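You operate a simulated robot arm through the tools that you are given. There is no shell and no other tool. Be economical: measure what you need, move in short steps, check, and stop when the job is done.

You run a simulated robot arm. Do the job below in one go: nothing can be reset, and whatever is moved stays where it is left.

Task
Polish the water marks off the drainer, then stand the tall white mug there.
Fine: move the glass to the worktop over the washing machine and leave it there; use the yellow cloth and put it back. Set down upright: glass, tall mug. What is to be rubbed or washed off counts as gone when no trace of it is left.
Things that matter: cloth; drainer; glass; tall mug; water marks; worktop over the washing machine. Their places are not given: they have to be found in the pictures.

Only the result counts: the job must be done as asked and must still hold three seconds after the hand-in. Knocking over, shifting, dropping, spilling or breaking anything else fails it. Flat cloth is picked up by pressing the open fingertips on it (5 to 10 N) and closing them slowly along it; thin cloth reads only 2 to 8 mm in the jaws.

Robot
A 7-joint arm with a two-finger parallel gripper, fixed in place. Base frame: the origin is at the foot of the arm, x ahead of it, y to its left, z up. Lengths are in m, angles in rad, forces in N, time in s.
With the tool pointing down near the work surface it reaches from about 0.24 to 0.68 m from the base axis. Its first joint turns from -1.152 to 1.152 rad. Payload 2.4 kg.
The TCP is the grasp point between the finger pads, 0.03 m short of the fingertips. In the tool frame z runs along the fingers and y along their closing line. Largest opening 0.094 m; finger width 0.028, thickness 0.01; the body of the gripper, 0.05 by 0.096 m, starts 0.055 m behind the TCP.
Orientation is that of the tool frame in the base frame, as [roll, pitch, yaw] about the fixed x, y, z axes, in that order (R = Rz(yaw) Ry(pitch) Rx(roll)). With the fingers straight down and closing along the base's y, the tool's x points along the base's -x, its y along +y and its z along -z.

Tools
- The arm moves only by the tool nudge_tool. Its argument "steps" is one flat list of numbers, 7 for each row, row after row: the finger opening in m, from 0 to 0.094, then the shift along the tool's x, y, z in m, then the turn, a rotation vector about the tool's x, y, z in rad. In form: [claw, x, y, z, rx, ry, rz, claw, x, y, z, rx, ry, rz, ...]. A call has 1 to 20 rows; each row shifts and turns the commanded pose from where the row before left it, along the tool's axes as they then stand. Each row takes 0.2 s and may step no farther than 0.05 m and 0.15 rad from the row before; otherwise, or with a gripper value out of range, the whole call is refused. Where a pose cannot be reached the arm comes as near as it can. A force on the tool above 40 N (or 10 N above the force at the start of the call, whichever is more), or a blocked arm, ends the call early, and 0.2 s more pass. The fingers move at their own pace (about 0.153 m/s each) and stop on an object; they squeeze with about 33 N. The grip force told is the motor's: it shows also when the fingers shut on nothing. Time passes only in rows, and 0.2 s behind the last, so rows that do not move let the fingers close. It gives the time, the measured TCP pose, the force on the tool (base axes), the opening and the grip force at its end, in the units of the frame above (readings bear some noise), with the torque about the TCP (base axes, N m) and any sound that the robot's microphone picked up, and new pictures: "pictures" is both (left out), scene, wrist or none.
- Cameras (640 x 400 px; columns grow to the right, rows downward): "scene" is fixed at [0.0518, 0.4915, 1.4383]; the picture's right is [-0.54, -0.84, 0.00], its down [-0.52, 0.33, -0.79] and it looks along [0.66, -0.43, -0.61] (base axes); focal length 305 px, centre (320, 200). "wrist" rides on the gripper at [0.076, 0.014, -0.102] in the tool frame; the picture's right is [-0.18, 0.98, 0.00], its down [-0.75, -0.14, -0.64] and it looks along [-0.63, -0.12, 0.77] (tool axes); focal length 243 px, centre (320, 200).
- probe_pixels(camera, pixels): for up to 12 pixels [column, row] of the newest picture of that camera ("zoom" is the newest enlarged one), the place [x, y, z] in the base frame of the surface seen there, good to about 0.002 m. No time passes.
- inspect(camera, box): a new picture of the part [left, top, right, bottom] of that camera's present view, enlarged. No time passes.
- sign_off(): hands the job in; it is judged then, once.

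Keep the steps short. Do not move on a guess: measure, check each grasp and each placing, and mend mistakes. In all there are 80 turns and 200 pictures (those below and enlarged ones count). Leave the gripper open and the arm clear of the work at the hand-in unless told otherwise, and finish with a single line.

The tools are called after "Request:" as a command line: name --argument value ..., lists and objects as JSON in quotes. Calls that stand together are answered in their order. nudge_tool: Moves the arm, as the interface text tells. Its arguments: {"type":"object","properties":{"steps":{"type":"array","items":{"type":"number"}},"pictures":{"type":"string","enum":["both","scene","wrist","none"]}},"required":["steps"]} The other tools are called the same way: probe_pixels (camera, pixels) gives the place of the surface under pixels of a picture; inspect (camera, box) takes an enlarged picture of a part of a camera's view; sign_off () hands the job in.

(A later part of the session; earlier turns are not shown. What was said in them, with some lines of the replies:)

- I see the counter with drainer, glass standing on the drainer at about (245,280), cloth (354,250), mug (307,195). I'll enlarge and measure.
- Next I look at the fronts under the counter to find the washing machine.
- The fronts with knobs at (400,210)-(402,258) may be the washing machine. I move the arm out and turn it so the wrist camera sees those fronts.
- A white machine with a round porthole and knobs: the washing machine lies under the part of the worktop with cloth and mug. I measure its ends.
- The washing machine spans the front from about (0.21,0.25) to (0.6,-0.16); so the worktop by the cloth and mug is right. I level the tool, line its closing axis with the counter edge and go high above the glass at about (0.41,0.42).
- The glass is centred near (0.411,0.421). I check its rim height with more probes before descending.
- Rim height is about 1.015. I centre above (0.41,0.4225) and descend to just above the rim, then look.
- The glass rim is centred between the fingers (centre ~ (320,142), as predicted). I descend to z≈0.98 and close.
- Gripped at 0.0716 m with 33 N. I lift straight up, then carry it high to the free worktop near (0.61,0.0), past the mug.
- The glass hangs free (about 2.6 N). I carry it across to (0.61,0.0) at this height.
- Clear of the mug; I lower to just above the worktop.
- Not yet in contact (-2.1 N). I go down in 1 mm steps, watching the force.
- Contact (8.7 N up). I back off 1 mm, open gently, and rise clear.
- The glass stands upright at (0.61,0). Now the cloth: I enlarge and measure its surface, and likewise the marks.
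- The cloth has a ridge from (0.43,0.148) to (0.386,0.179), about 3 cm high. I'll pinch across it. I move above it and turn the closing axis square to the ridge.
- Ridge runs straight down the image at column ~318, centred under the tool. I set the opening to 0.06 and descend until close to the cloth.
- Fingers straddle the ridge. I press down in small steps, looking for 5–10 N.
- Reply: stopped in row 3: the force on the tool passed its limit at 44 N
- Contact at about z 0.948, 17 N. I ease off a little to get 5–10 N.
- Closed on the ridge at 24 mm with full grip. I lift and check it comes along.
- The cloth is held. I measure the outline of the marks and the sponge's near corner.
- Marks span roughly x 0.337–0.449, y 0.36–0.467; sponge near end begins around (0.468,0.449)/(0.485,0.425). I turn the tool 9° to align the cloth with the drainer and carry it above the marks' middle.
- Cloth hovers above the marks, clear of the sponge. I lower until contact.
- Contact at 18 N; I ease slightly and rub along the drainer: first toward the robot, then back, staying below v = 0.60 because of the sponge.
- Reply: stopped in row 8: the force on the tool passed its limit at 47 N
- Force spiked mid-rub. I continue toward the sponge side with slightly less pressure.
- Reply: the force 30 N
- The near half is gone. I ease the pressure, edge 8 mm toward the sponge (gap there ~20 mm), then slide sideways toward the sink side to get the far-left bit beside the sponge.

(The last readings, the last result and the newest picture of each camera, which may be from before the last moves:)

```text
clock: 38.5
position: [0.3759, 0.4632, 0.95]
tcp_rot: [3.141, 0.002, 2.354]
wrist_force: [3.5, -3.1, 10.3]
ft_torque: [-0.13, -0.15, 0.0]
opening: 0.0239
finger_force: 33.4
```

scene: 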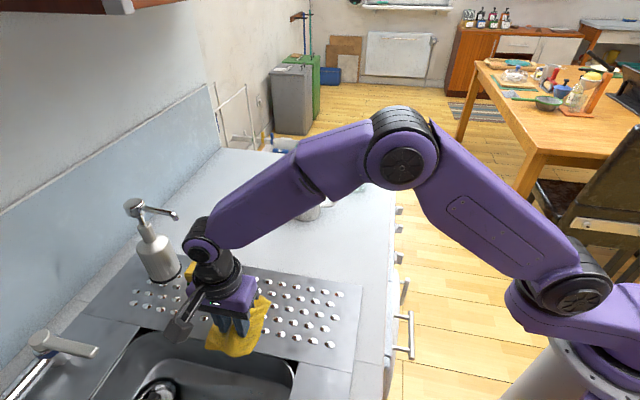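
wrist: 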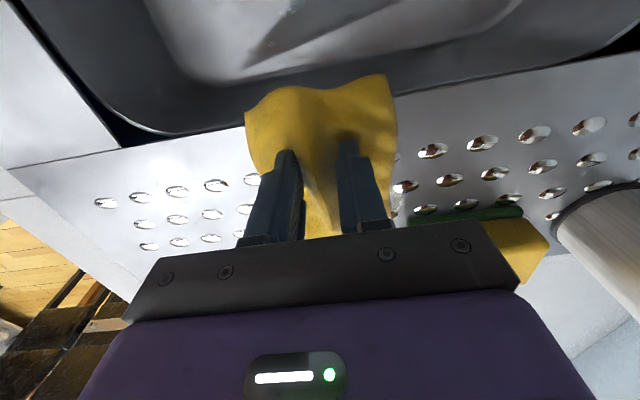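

Now a short push of 20 mm beside the sponge (first 6 mm further off it), back, then lift to look.

Request:
nudge_tool --steps '[0, 0.006, 0, 0, 0, 0, 0, 0, 0, 0.008, 0, 0, 0, 0, 0, 0, 0.007, 0, 0, 0, 0, 0, 0, 0.006, 0, 0, 0, 0, 0, 0, -0.007, 0, 0, 0, 0, 0, 0, -0.01, 0, 0, 0, 0, 0, 0, -0.01, 0, 0, 0, 0, 0, 0, -0.01, 0, 0, 0, 0, 0, 0, 0, -0.02, 0, 0, 0, 0, 0, 0, -0.04, 0, 0, 0, 0, 0, -0.04, -0.02, 0, 0, 0, 0, 0, -0.04, -0.02, 0, 0, 0, 0, 0, -0.04, 0, 0, 0, 0, 0, 0, 0, 0, 0, 0, 0]' --pictures "both"

Request:
inspect --camera "scene" --box '[180, 255, 340, 355]'

```text
clock: 41.5
position: [0.2749, 0.3712, 1.0506]
tcp_rot: [3.141, 0.002, 2.355]
wrist_force: [0.4, -0.4, -1.0]
ft_torque: [-0.05, -0.02, 0.02]
opening: 0.0241
finger_force: 33.5
```

scene: 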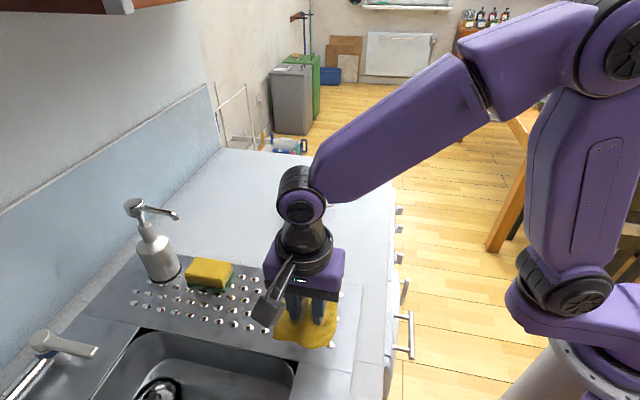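
wrist: 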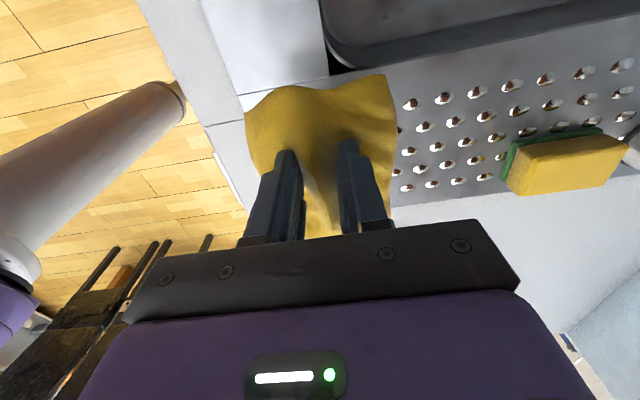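

```text
4.00 times, centred on (260, 305) of scene
```

zoom: 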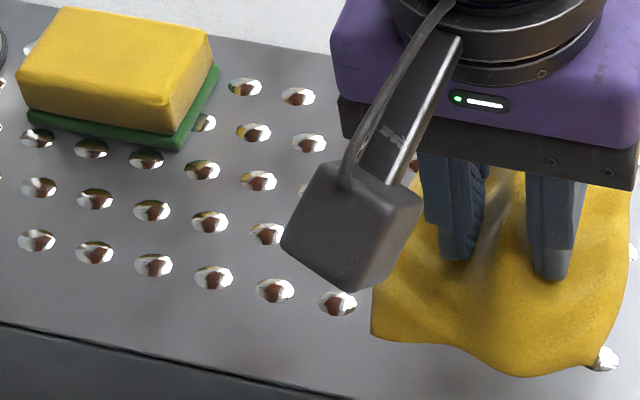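

The marks look gone where visible; the sponge is unmoved. I carry the cloth over its original place, which also clears the view.

Request:
nudge_tool --steps '[0, -0.0396, -0.0085, 0, 0, 0, 0, 0, -0.0396, -0.0085, 0, 0, 0, 0, 0, -0.0396, -0.0085, 0, 0, 0, 0, 0, -0.0396, -0.0085, 0, 0, 0, 0, 0, -0.0396, -0.0085, 0, 0, 0, 0, 0, -0.0396, -0.0085, 0, 0, 0, 0, 0, 0, 0, 0, 0, 0, -0.0785, 0, 0, 0, 0, 0, 0, -0.0785, 0, 0, 0, 0, 0, 0, 0]' --pictures "both"

Request:
inspect --camera "scene" --box '[200, 265, 300, 335]'

```text
clock: 43.5
position: [0.4087, 0.1664, 1.0513]
tcp_rot: [3.141, 0.002, 2.514]
wrist_force: [0.0, 0.6, -0.9]
ft_torque: [-0.01, 0.02, 0.0]
opening: 0.0238
finger_force: 33.1
```

scene: 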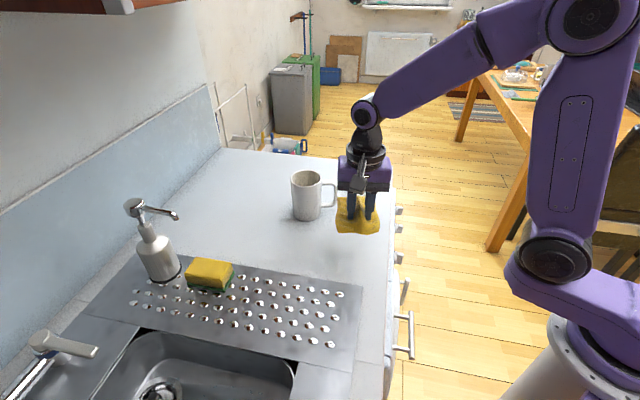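
wrist: 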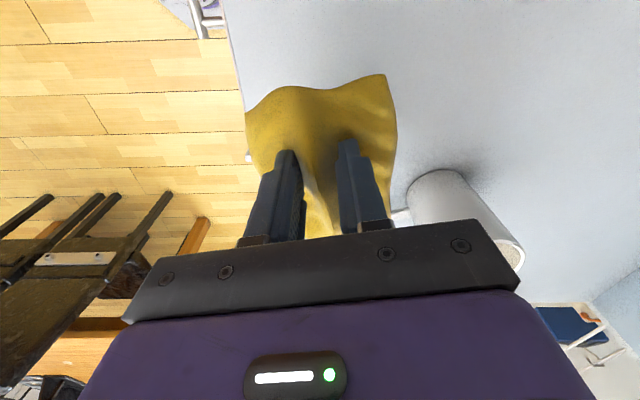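

```text
5.71 times, centred on (250, 300) of scene
```

zoom: 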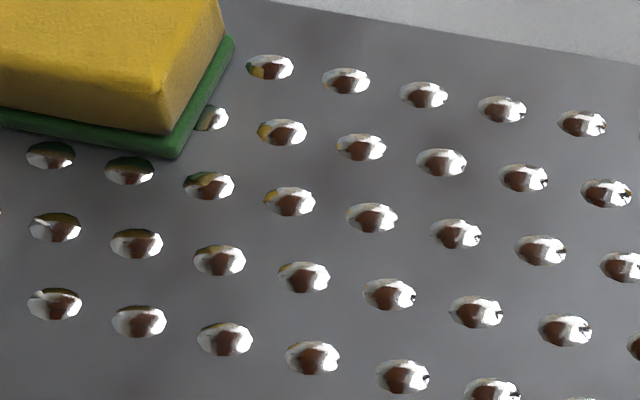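

Nearly all clean, but something pale shows at zoom (583,398), i.e. scene (296,335). I look closer there and at the whole drainer.

Request:
inspect --camera "scene" --box '[260, 300, 360, 370]'

Request:
inspect --camera "scene" --box '[85, 265, 215, 345]'

```text
5.71 times, centred on (310, 335) of scene
```

zoom: 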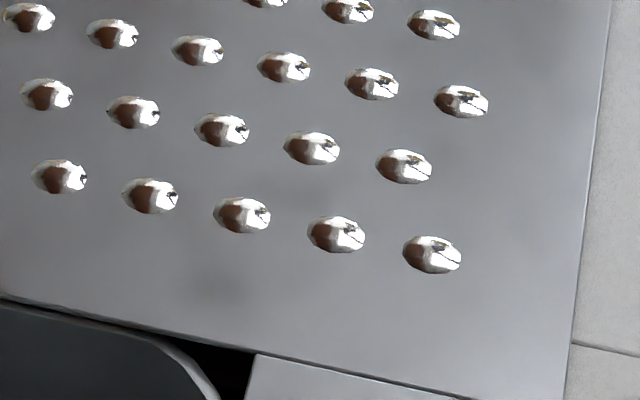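

```text
4.92 times, centred on (150, 305) of scene
```

zoom: 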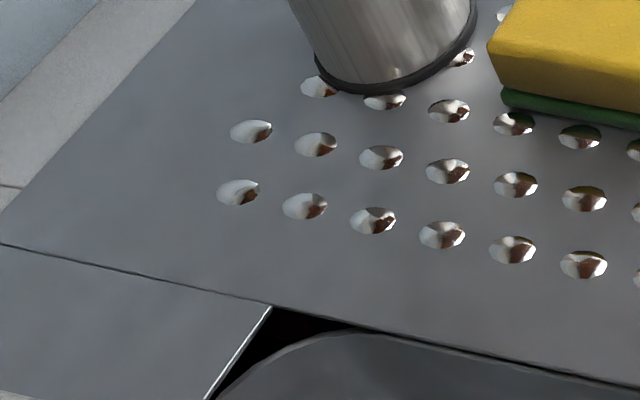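

That was only a stud; no traces left. I lower the cloth to its old place.

Request:
nudge_tool --steps '[0, 0.002, 0, 0.04, 0, 0, 0, 0, 0, 0, 0.04, 0, 0, 0, 0, 0, 0, 0.018, 0, 0, 0, 0, 0, 0, 0.003, 0, 0, 0, 0, 0, 0, 0.001, 0, 0, 0, 0, 0, 0, 0, 0, 0, 0]' --pictures "none"

```text
clock: 45.0
position: [0.407, 0.1674, 0.9478]
tcp_rot: [3.14, 0.002, 2.511]
wrist_force: [0.2, 0.2, 0.1]
ft_torque: [0.01, 0.01, -0.01]
opening: 0.0238
finger_force: 32.7
```

Request:
nudge_tool --steps '[0, 0, 0, 0.001, 0, 0, 0, 0, 0, 0, 0.0005, 0, 0, 0, 0.03, 0, 0, 0, 0, 0, 0, 0.04, 0, 0, 0, 0, 0, 0, 0.05, 0, 0, 0, 0, 0, 0, 0.05, 0, 0, -0.03, 0, 0, 0, 0.06, 0, 0, -0.04, 0, 0, 0, 0.094, 0, 0, -0.045, 0, 0, 0, 0.094, 0, 0, -0.045, 0, 0, 0, 0.094, 0, 0, 0, 0, 0, 0]' --pictures "both"

```text
clock: 47.1
position: [0.406, 0.1674, 1.1073]
tcp_rot: [3.142, 0.002, 2.512]
wrist_force: [0.4, 0.6, 0.1]
ft_torque: [-0.01, 0.02, 0.02]
opening: 0.0942
finger_force: 0.0
```

scene: 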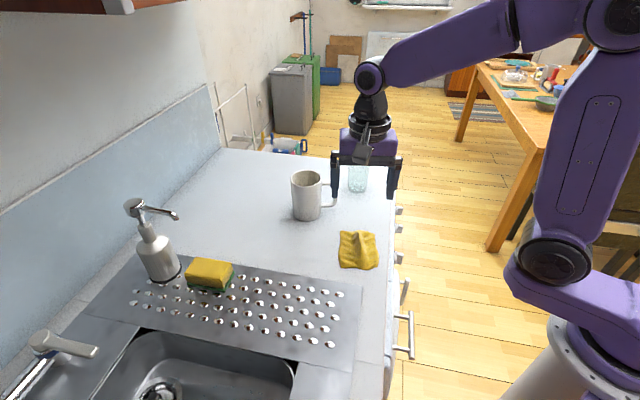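
wrist: 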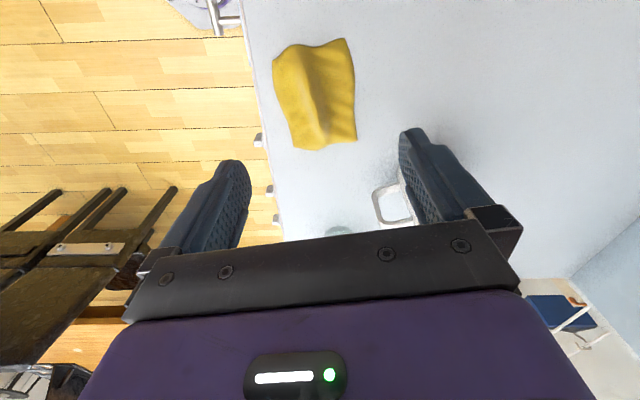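

Cloth is back in its place (within about a centimetre). Next the mug, about (0.60,0.175), handle toward the robot (-x,-y). I rise, turn the closing axis square to the handle and go above it.

Request:
nudge_tool --steps '[0.094, 0, 0, -0.04, 0, 0, -0.1414, 0.094, 0, 0, 0, 0, 0, -0.1414, 0.094, 0, 0, 0, 0, 0, -0.1414, 0.094, 0, 0, 0, 0, 0, -0.1414, 0.094, 0, 0, 0, 0, 0, -0.1414, 0.094, 0, 0, 0, 0, 0, -0.1414, 0.094, 0, 0, 0, 0, 0, -0.1414, 0.094, 0, 0, 0, 0, 0, -0.1414, 0.094, 0, 0, 0, 0, 0, -0.1414, 0.094, 0, 0, 0, 0, 0, -0.1414, 0.094, -0.0286, -0.0263, 0, 0, 0, 0, 0.094, -0.0286, -0.0263, 0, 0, 0, 0, 0.094, -0.0286, -0.0263, 0, 0, 0, 0, 0.094, -0.0286, -0.0263, 0, 0, 0, 0, 0.094, -0.0286, -0.0263, 0, 0, 0, 0, 0.094, 0, 0, 0, 0, 0, 0]' --pictures "both"

Request:
inspect --camera "wrist" --box '[220, 20, 460, 220]'

```text
clock: 50.5
position: [0.5996, 0.1763, 1.1461]
tcp_rot: [3.141, -0.003, -2.356]
wrist_force: [-0.3, -0.1, -0.3]
ft_torque: [-0.03, 0.01, 0.0]
opening: 0.0941
finger_force: 0.0
```

scene: 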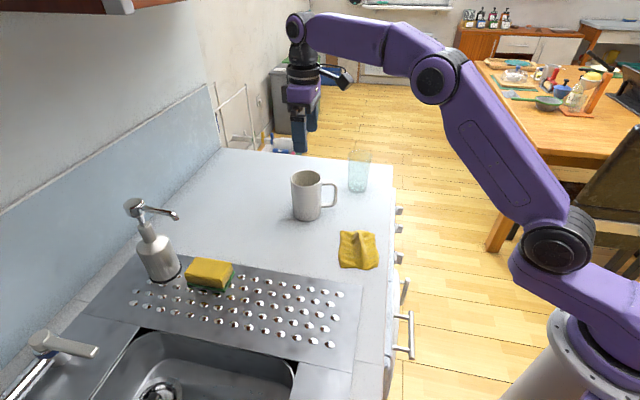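
wrist: 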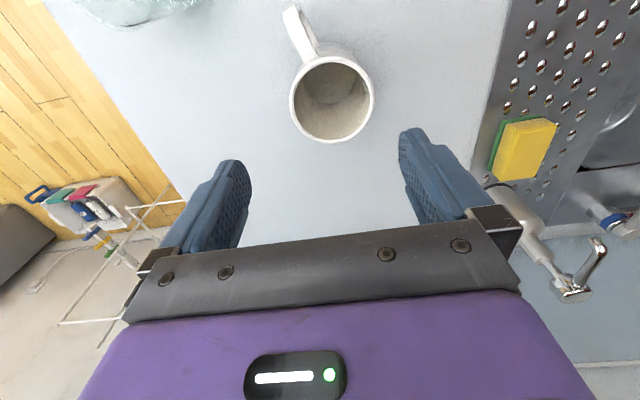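

```text
2.00 times, centred on (340, 120) of wrist
```

zoom: 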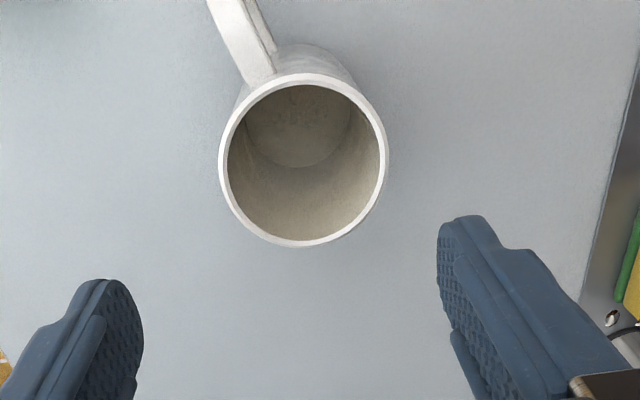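

Rim centre in the wrist view is (331.5,100.5), i.e. about 10 mm along tool +y. I verify rim height and edges by probing.

Request:
probe_pixels --camera "wrist" --pixels '[[291, 100], [372, 100], [331, 141], [331, 59], [298, 68], [293, 15], [310, 45], [330, 90]]'

Request:
probe_pixels --camera "scene" --pixels '[[292, 178], [321, 178], [306, 171], [306, 187]]'

```text
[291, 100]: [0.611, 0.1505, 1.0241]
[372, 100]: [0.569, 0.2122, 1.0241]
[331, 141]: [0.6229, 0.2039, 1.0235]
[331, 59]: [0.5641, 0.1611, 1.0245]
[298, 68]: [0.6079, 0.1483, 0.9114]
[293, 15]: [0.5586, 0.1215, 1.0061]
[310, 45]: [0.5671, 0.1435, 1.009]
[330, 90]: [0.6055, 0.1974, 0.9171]
```

```text
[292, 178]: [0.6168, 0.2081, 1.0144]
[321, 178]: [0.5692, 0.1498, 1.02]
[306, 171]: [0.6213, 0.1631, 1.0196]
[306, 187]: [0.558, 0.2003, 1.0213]
```

Rim at z 1.024, outer diameter ~0.077, centre (0.592,0.182). I shift there, descend to z 0.985 and close.

Request:
nudge_tool --steps '[0.094, 0.0014, 0.0094, 0, 0, 0, 0, 0.094, 0, 0, 0.045, 0, 0, 0, 0.094, 0, 0, 0.04, 0, 0, 0, 0.094, 0, 0, 0, 0, 0, 0]' --pictures "wrist"

```text
clock: 51.5
position: [0.5924, 0.1811, 1.0599]
tcp_rot: [-3.141, 0.0, -2.358]
wrist_force: [-0.3, 0.1, 0.0]
ft_torque: [0.02, -0.03, 0.02]
opening: 0.094
finger_force: 0.0
```

wrist: 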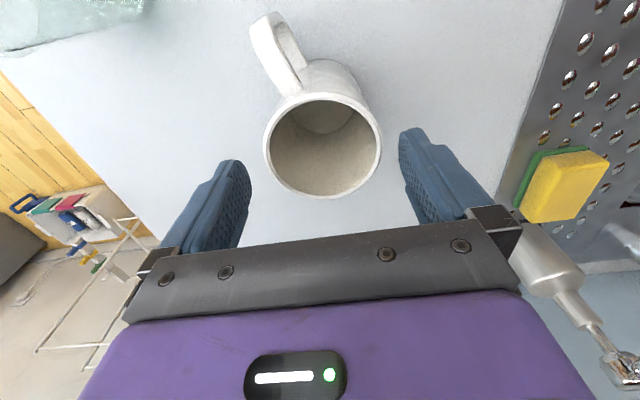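

Well centred. Descend 75 mm and close gently.

Request:
nudge_tool --steps '[0.094, 0, 0, 0.03, 0, 0, 0, 0.094, 0, 0, 0.03, 0, 0, 0, 0.094, 0, 0, 0.015, 0, 0, 0, 0.094, 0, 0, 0, 0, 0, 0, 0.086, 0, 0, 0, 0, 0, 0, 0.08, 0, 0, 0, 0, 0, 0, 0.074, 0, 0, 0, 0, 0, 0, 0.065, 0, 0, 0, 0, 0, 0, 0.06, 0, 0, 0, 0, 0, 0]' --pictures "both"

```text
clock: 53.5
position: [0.5925, 0.1821, 0.9864]
tcp_rot: [-3.14, -0.001, -2.358]
wrist_force: [-0.1, -0.7, 0.0]
ft_torque: [-0.04, -0.02, -0.02]
opening: 0.0777
finger_force: 33.0
```

scene: 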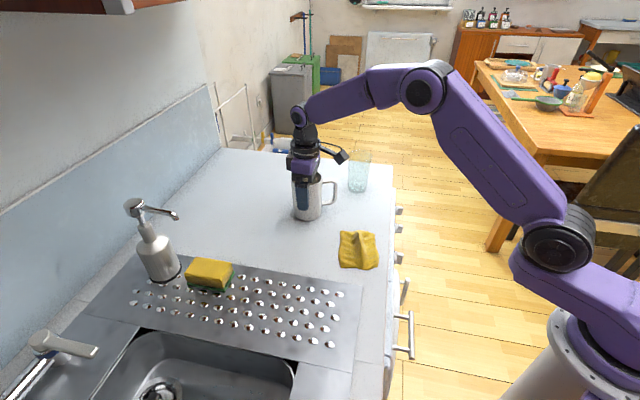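
wrist: 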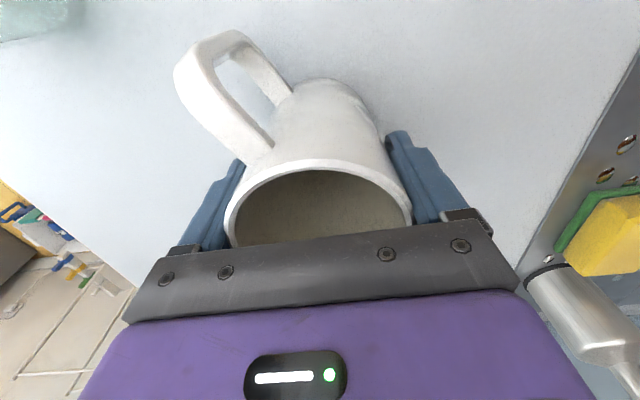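

Gripped at 0.0777. I lift 0.1 m and carry it to above the drainer at (0.368,0.382).

Request:
nudge_tool --steps '[0.06, 0, 0, -0.02, 0, 0, 0, 0.06, 0, 0, -0.04, 0, 0, 0, 0.06, 0, 0, -0.04, 0, 0, 0, 0.06, 0.0023, 0.0375, 0, 0, 0, 0, 0.06, 0.0023, 0.0375, 0, 0, 0, 0, 0.06, 0.0023, 0.0375, 0, 0, 0, 0, 0.06, 0.0023, 0.0375, 0, 0, 0, 0, 0.06, 0.0023, 0.0375, 0, 0, 0, 0, 0.06, 0.0023, 0.0375, 0, 0, 0, 0, 0.06, 0.0023, 0.0375, 0, 0, 0, 0, 0.06, 0.0023, 0.0375, 0, 0, 0, 0, 0.06, 0, 0, 0, 0, 0, 0]' --pictures "both"

```text
clock: 56.1
position: [0.3676, 0.3806, 1.085]
tcp_rot: [-3.139, 0.001, -2.359]
wrist_force: [-0.5, -1.0, -2.9]
ft_torque: [0.0, -0.02, -0.01]
opening: 0.0775
finger_force: 32.8
```

scene: 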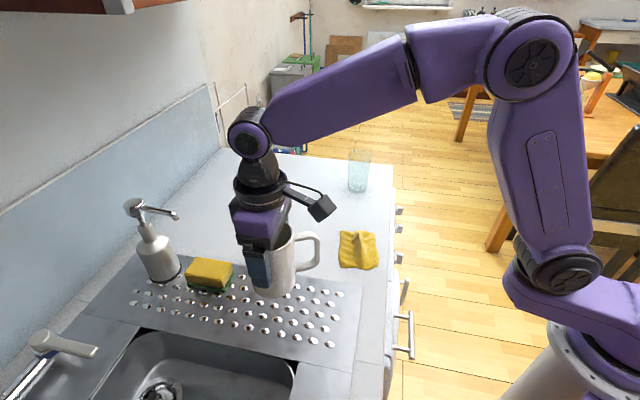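
wrist: 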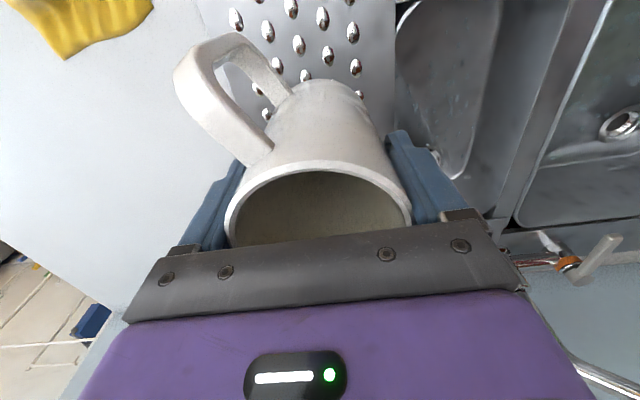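

Positioned. I lower to just above the drainer.

Request:
nudge_tool --steps '[0.06, 0, 0, 0.045, 0, 0, 0, 0.06, 0, 0, 0.035, 0, 0, 0, 0.06, 0, 0, 0.008, 0, 0, 0, 0.06, 0, 0, 0, 0, 0, 0]' --pictures "none"

Request:
nudge_tool --steps '[0.06, 0, 0, 0.002, 0, 0, 0, 0.06, 0, 0, 0.001, 0, 0, 0, 0.06, 0, 0, 0.001, 0, 0, 0, 0.06, 0, 0, 0, 0, 0, 0]' --pictures "scene"

```text
clock: 57.1
position: [0.3681, 0.38, 0.9981]
tcp_rot: [-3.14, -0.001, -2.357]
wrist_force: [1.0, 0.5, -3.6]
ft_torque: [0.04, 0.0, 0.0]
opening: 0.0774
finger_force: 33.1
```

```text
clock: 58.1
position: [0.3681, 0.3802, 0.995]
tcp_rot: [-3.14, 0.0, -2.358]
wrist_force: [0.1, -0.7, -3.5]
ft_torque: [0.05, 0.01, 0.0]
opening: 0.0773
finger_force: 32.9
```

scene: 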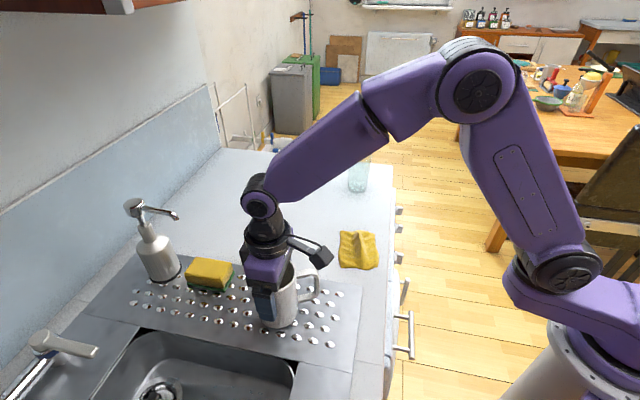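

Still hanging (-3.5 N). Down in 1 mm steps.

Request:
nudge_tool --steps '[0.06, 0, 0, 0.001, 0, 0, 0, 0.06, 0, 0, 0.001, 0, 0, 0, 0.06, 0, 0, 0.001, 0, 0, 0, 0.06, 0, 0, 0, 0, 0, 0]' --pictures "none"

```text
clock: 59.1
position: [0.3682, 0.3804, 0.9924]
tcp_rot: [-3.141, 0.0, -2.357]
wrist_force: [0.3, 0.3, -2.6]
ft_torque: [0.04, -0.03, -0.03]
opening: 0.0773
finger_force: 33.4
```

Request:
nudge_tool --steps '[0.06, 0, 0, 0.001, 0, 0, 0, 0.06, 0, 0, 0.001, 0, 0, 0, 0.06, 0, 0, 0, 0, 0, 0]' --pictures "none"

```text
clock: 60.0
position: [0.3683, 0.3796, 0.9885]
tcp_rot: [-3.14, 0.001, -2.359]
wrist_force: [0.3, 0.2, -3.3]
ft_torque: [0.03, -0.05, 0.0]
opening: 0.0771
finger_force: 32.6
```

Request:
nudge_tool --steps '[0.06, 0, 0, 0.001, 0, 0, 0, 0.06, 0, 0, 0, 0, 0, 0]' --pictures "none"

```text
clock: 60.5
position: [0.3683, 0.3802, 0.9892]
tcp_rot: [-3.14, 0.001, -2.357]
wrist_force: [-1.7, -1.8, 6.5]
ft_torque: [-0.37, -0.01, -0.09]
opening: 0.0772
finger_force: 32.4
```

Contact (6.5 N up). I ease slightly, open, and rise straight up.

Request:
nudge_tool --steps '[0.06, 0, 0, -0.0006, 0, 0, 0, 0.079, 0, 0, 0, 0, 0, 0, 0.086, 0, 0, 0, 0, 0, 0, 0.094, 0, 0, 0, 0, 0, 0, 0.094, 0, 0, -0.02, 0, 0, 0, 0.094, 0, 0, -0.04, 0, 0, 0, 0.094, 0, 0, -0.045, 0, 0, 0, 0.094, 0, 0, -0.045, 0, 0, 0, 0.094, 0, 0, 0, 0, 0, 0]' --pictures "both"

```text
clock: 62.5
position: [0.3678, 0.3809, 1.1387]
tcp_rot: [-3.139, -0.001, -2.358]
wrist_force: [0.0, -0.2, -0.1]
ft_torque: [0.0, -0.01, -0.02]
opening: 0.0941
finger_force: 0.0
```

scene: 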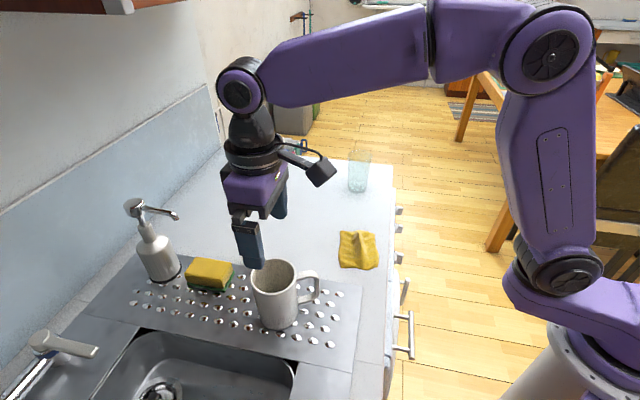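
wrist: 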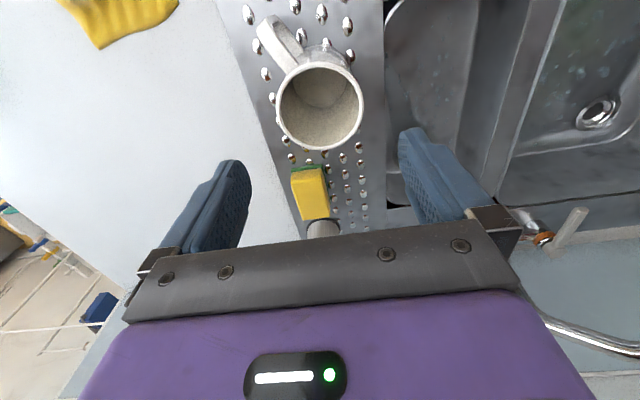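

The mug stands on the drainer. I move the arm up and away to its starting side and check everything.

Request:
nudge_tool --steps '[0.094, 0, 0, -0.04, 0, 0, 0, 0.094, 0.01, -0.04, 0, 0, 0, 0, 0.094, 0.01, -0.04, 0, 0, 0, 0, 0.094, 0.01, -0.04, 0, 0, 0, 0, 0.094, 0.01, -0.04, 0, 0, 0, 0, 0.094, 0.01, -0.04, 0, 0, 0, 0, 0.094, 0.01, -0.04, 0, 0, 0, 0, 0.094, 0.01, -0.04, 0, 0, 0, 0, 0.094, 0, 0, 0, 0, 0, 0]' --pictures "both"

Request:
inspect --camera "scene" --box '[180, 240, 380, 365]'

Request:
probe_pixels --camera "scene" --pixels '[[252, 272], [297, 272], [273, 261], [273, 285]]'

```text
clock: 64.5
position: [0.5172, 0.1345, 1.1803]
tcp_rot: [-3.139, -0.001, -2.358]
wrist_force: [0.1, 0.4, -0.3]
ft_torque: [-0.03, 0.03, 0.0]
opening: 0.0941
finger_force: 0.2
```

scene: 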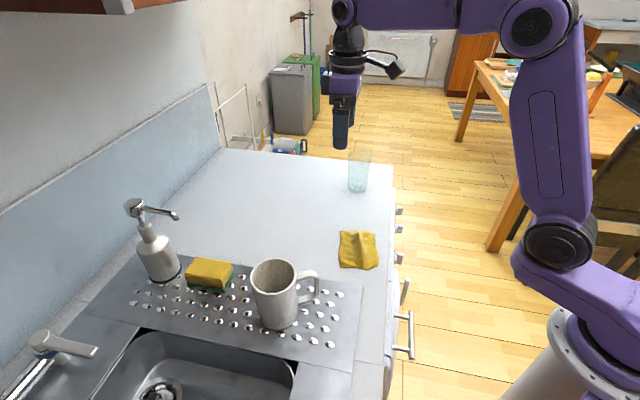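
wrist: 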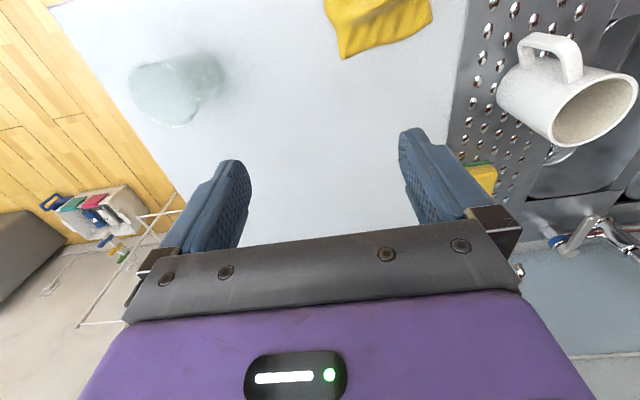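

```text
3.20 times, centred on (280, 302) of scene
```

zoom: 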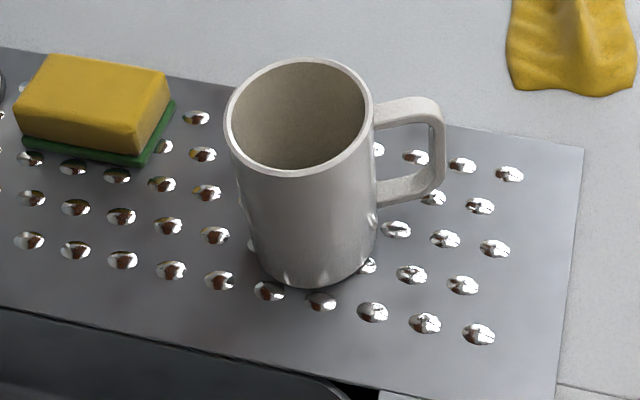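

```text
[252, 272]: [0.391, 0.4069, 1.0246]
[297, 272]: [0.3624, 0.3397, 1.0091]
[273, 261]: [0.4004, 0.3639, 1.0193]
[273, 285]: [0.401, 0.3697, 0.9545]
```

Mug upright on the clean drainer, glass upright on the worktop over the washing machine, cloth back in place, sponge and dispenser untouched, gripper open and clear. I hand in.

Request:
sign_off

```text
The job is handed in.
```

The water marks are off the drainer and the tall white mug stands there upright; the glass is on the worktop over the washing machine, and the yellow cloth is back within about 1 cm of its old place.
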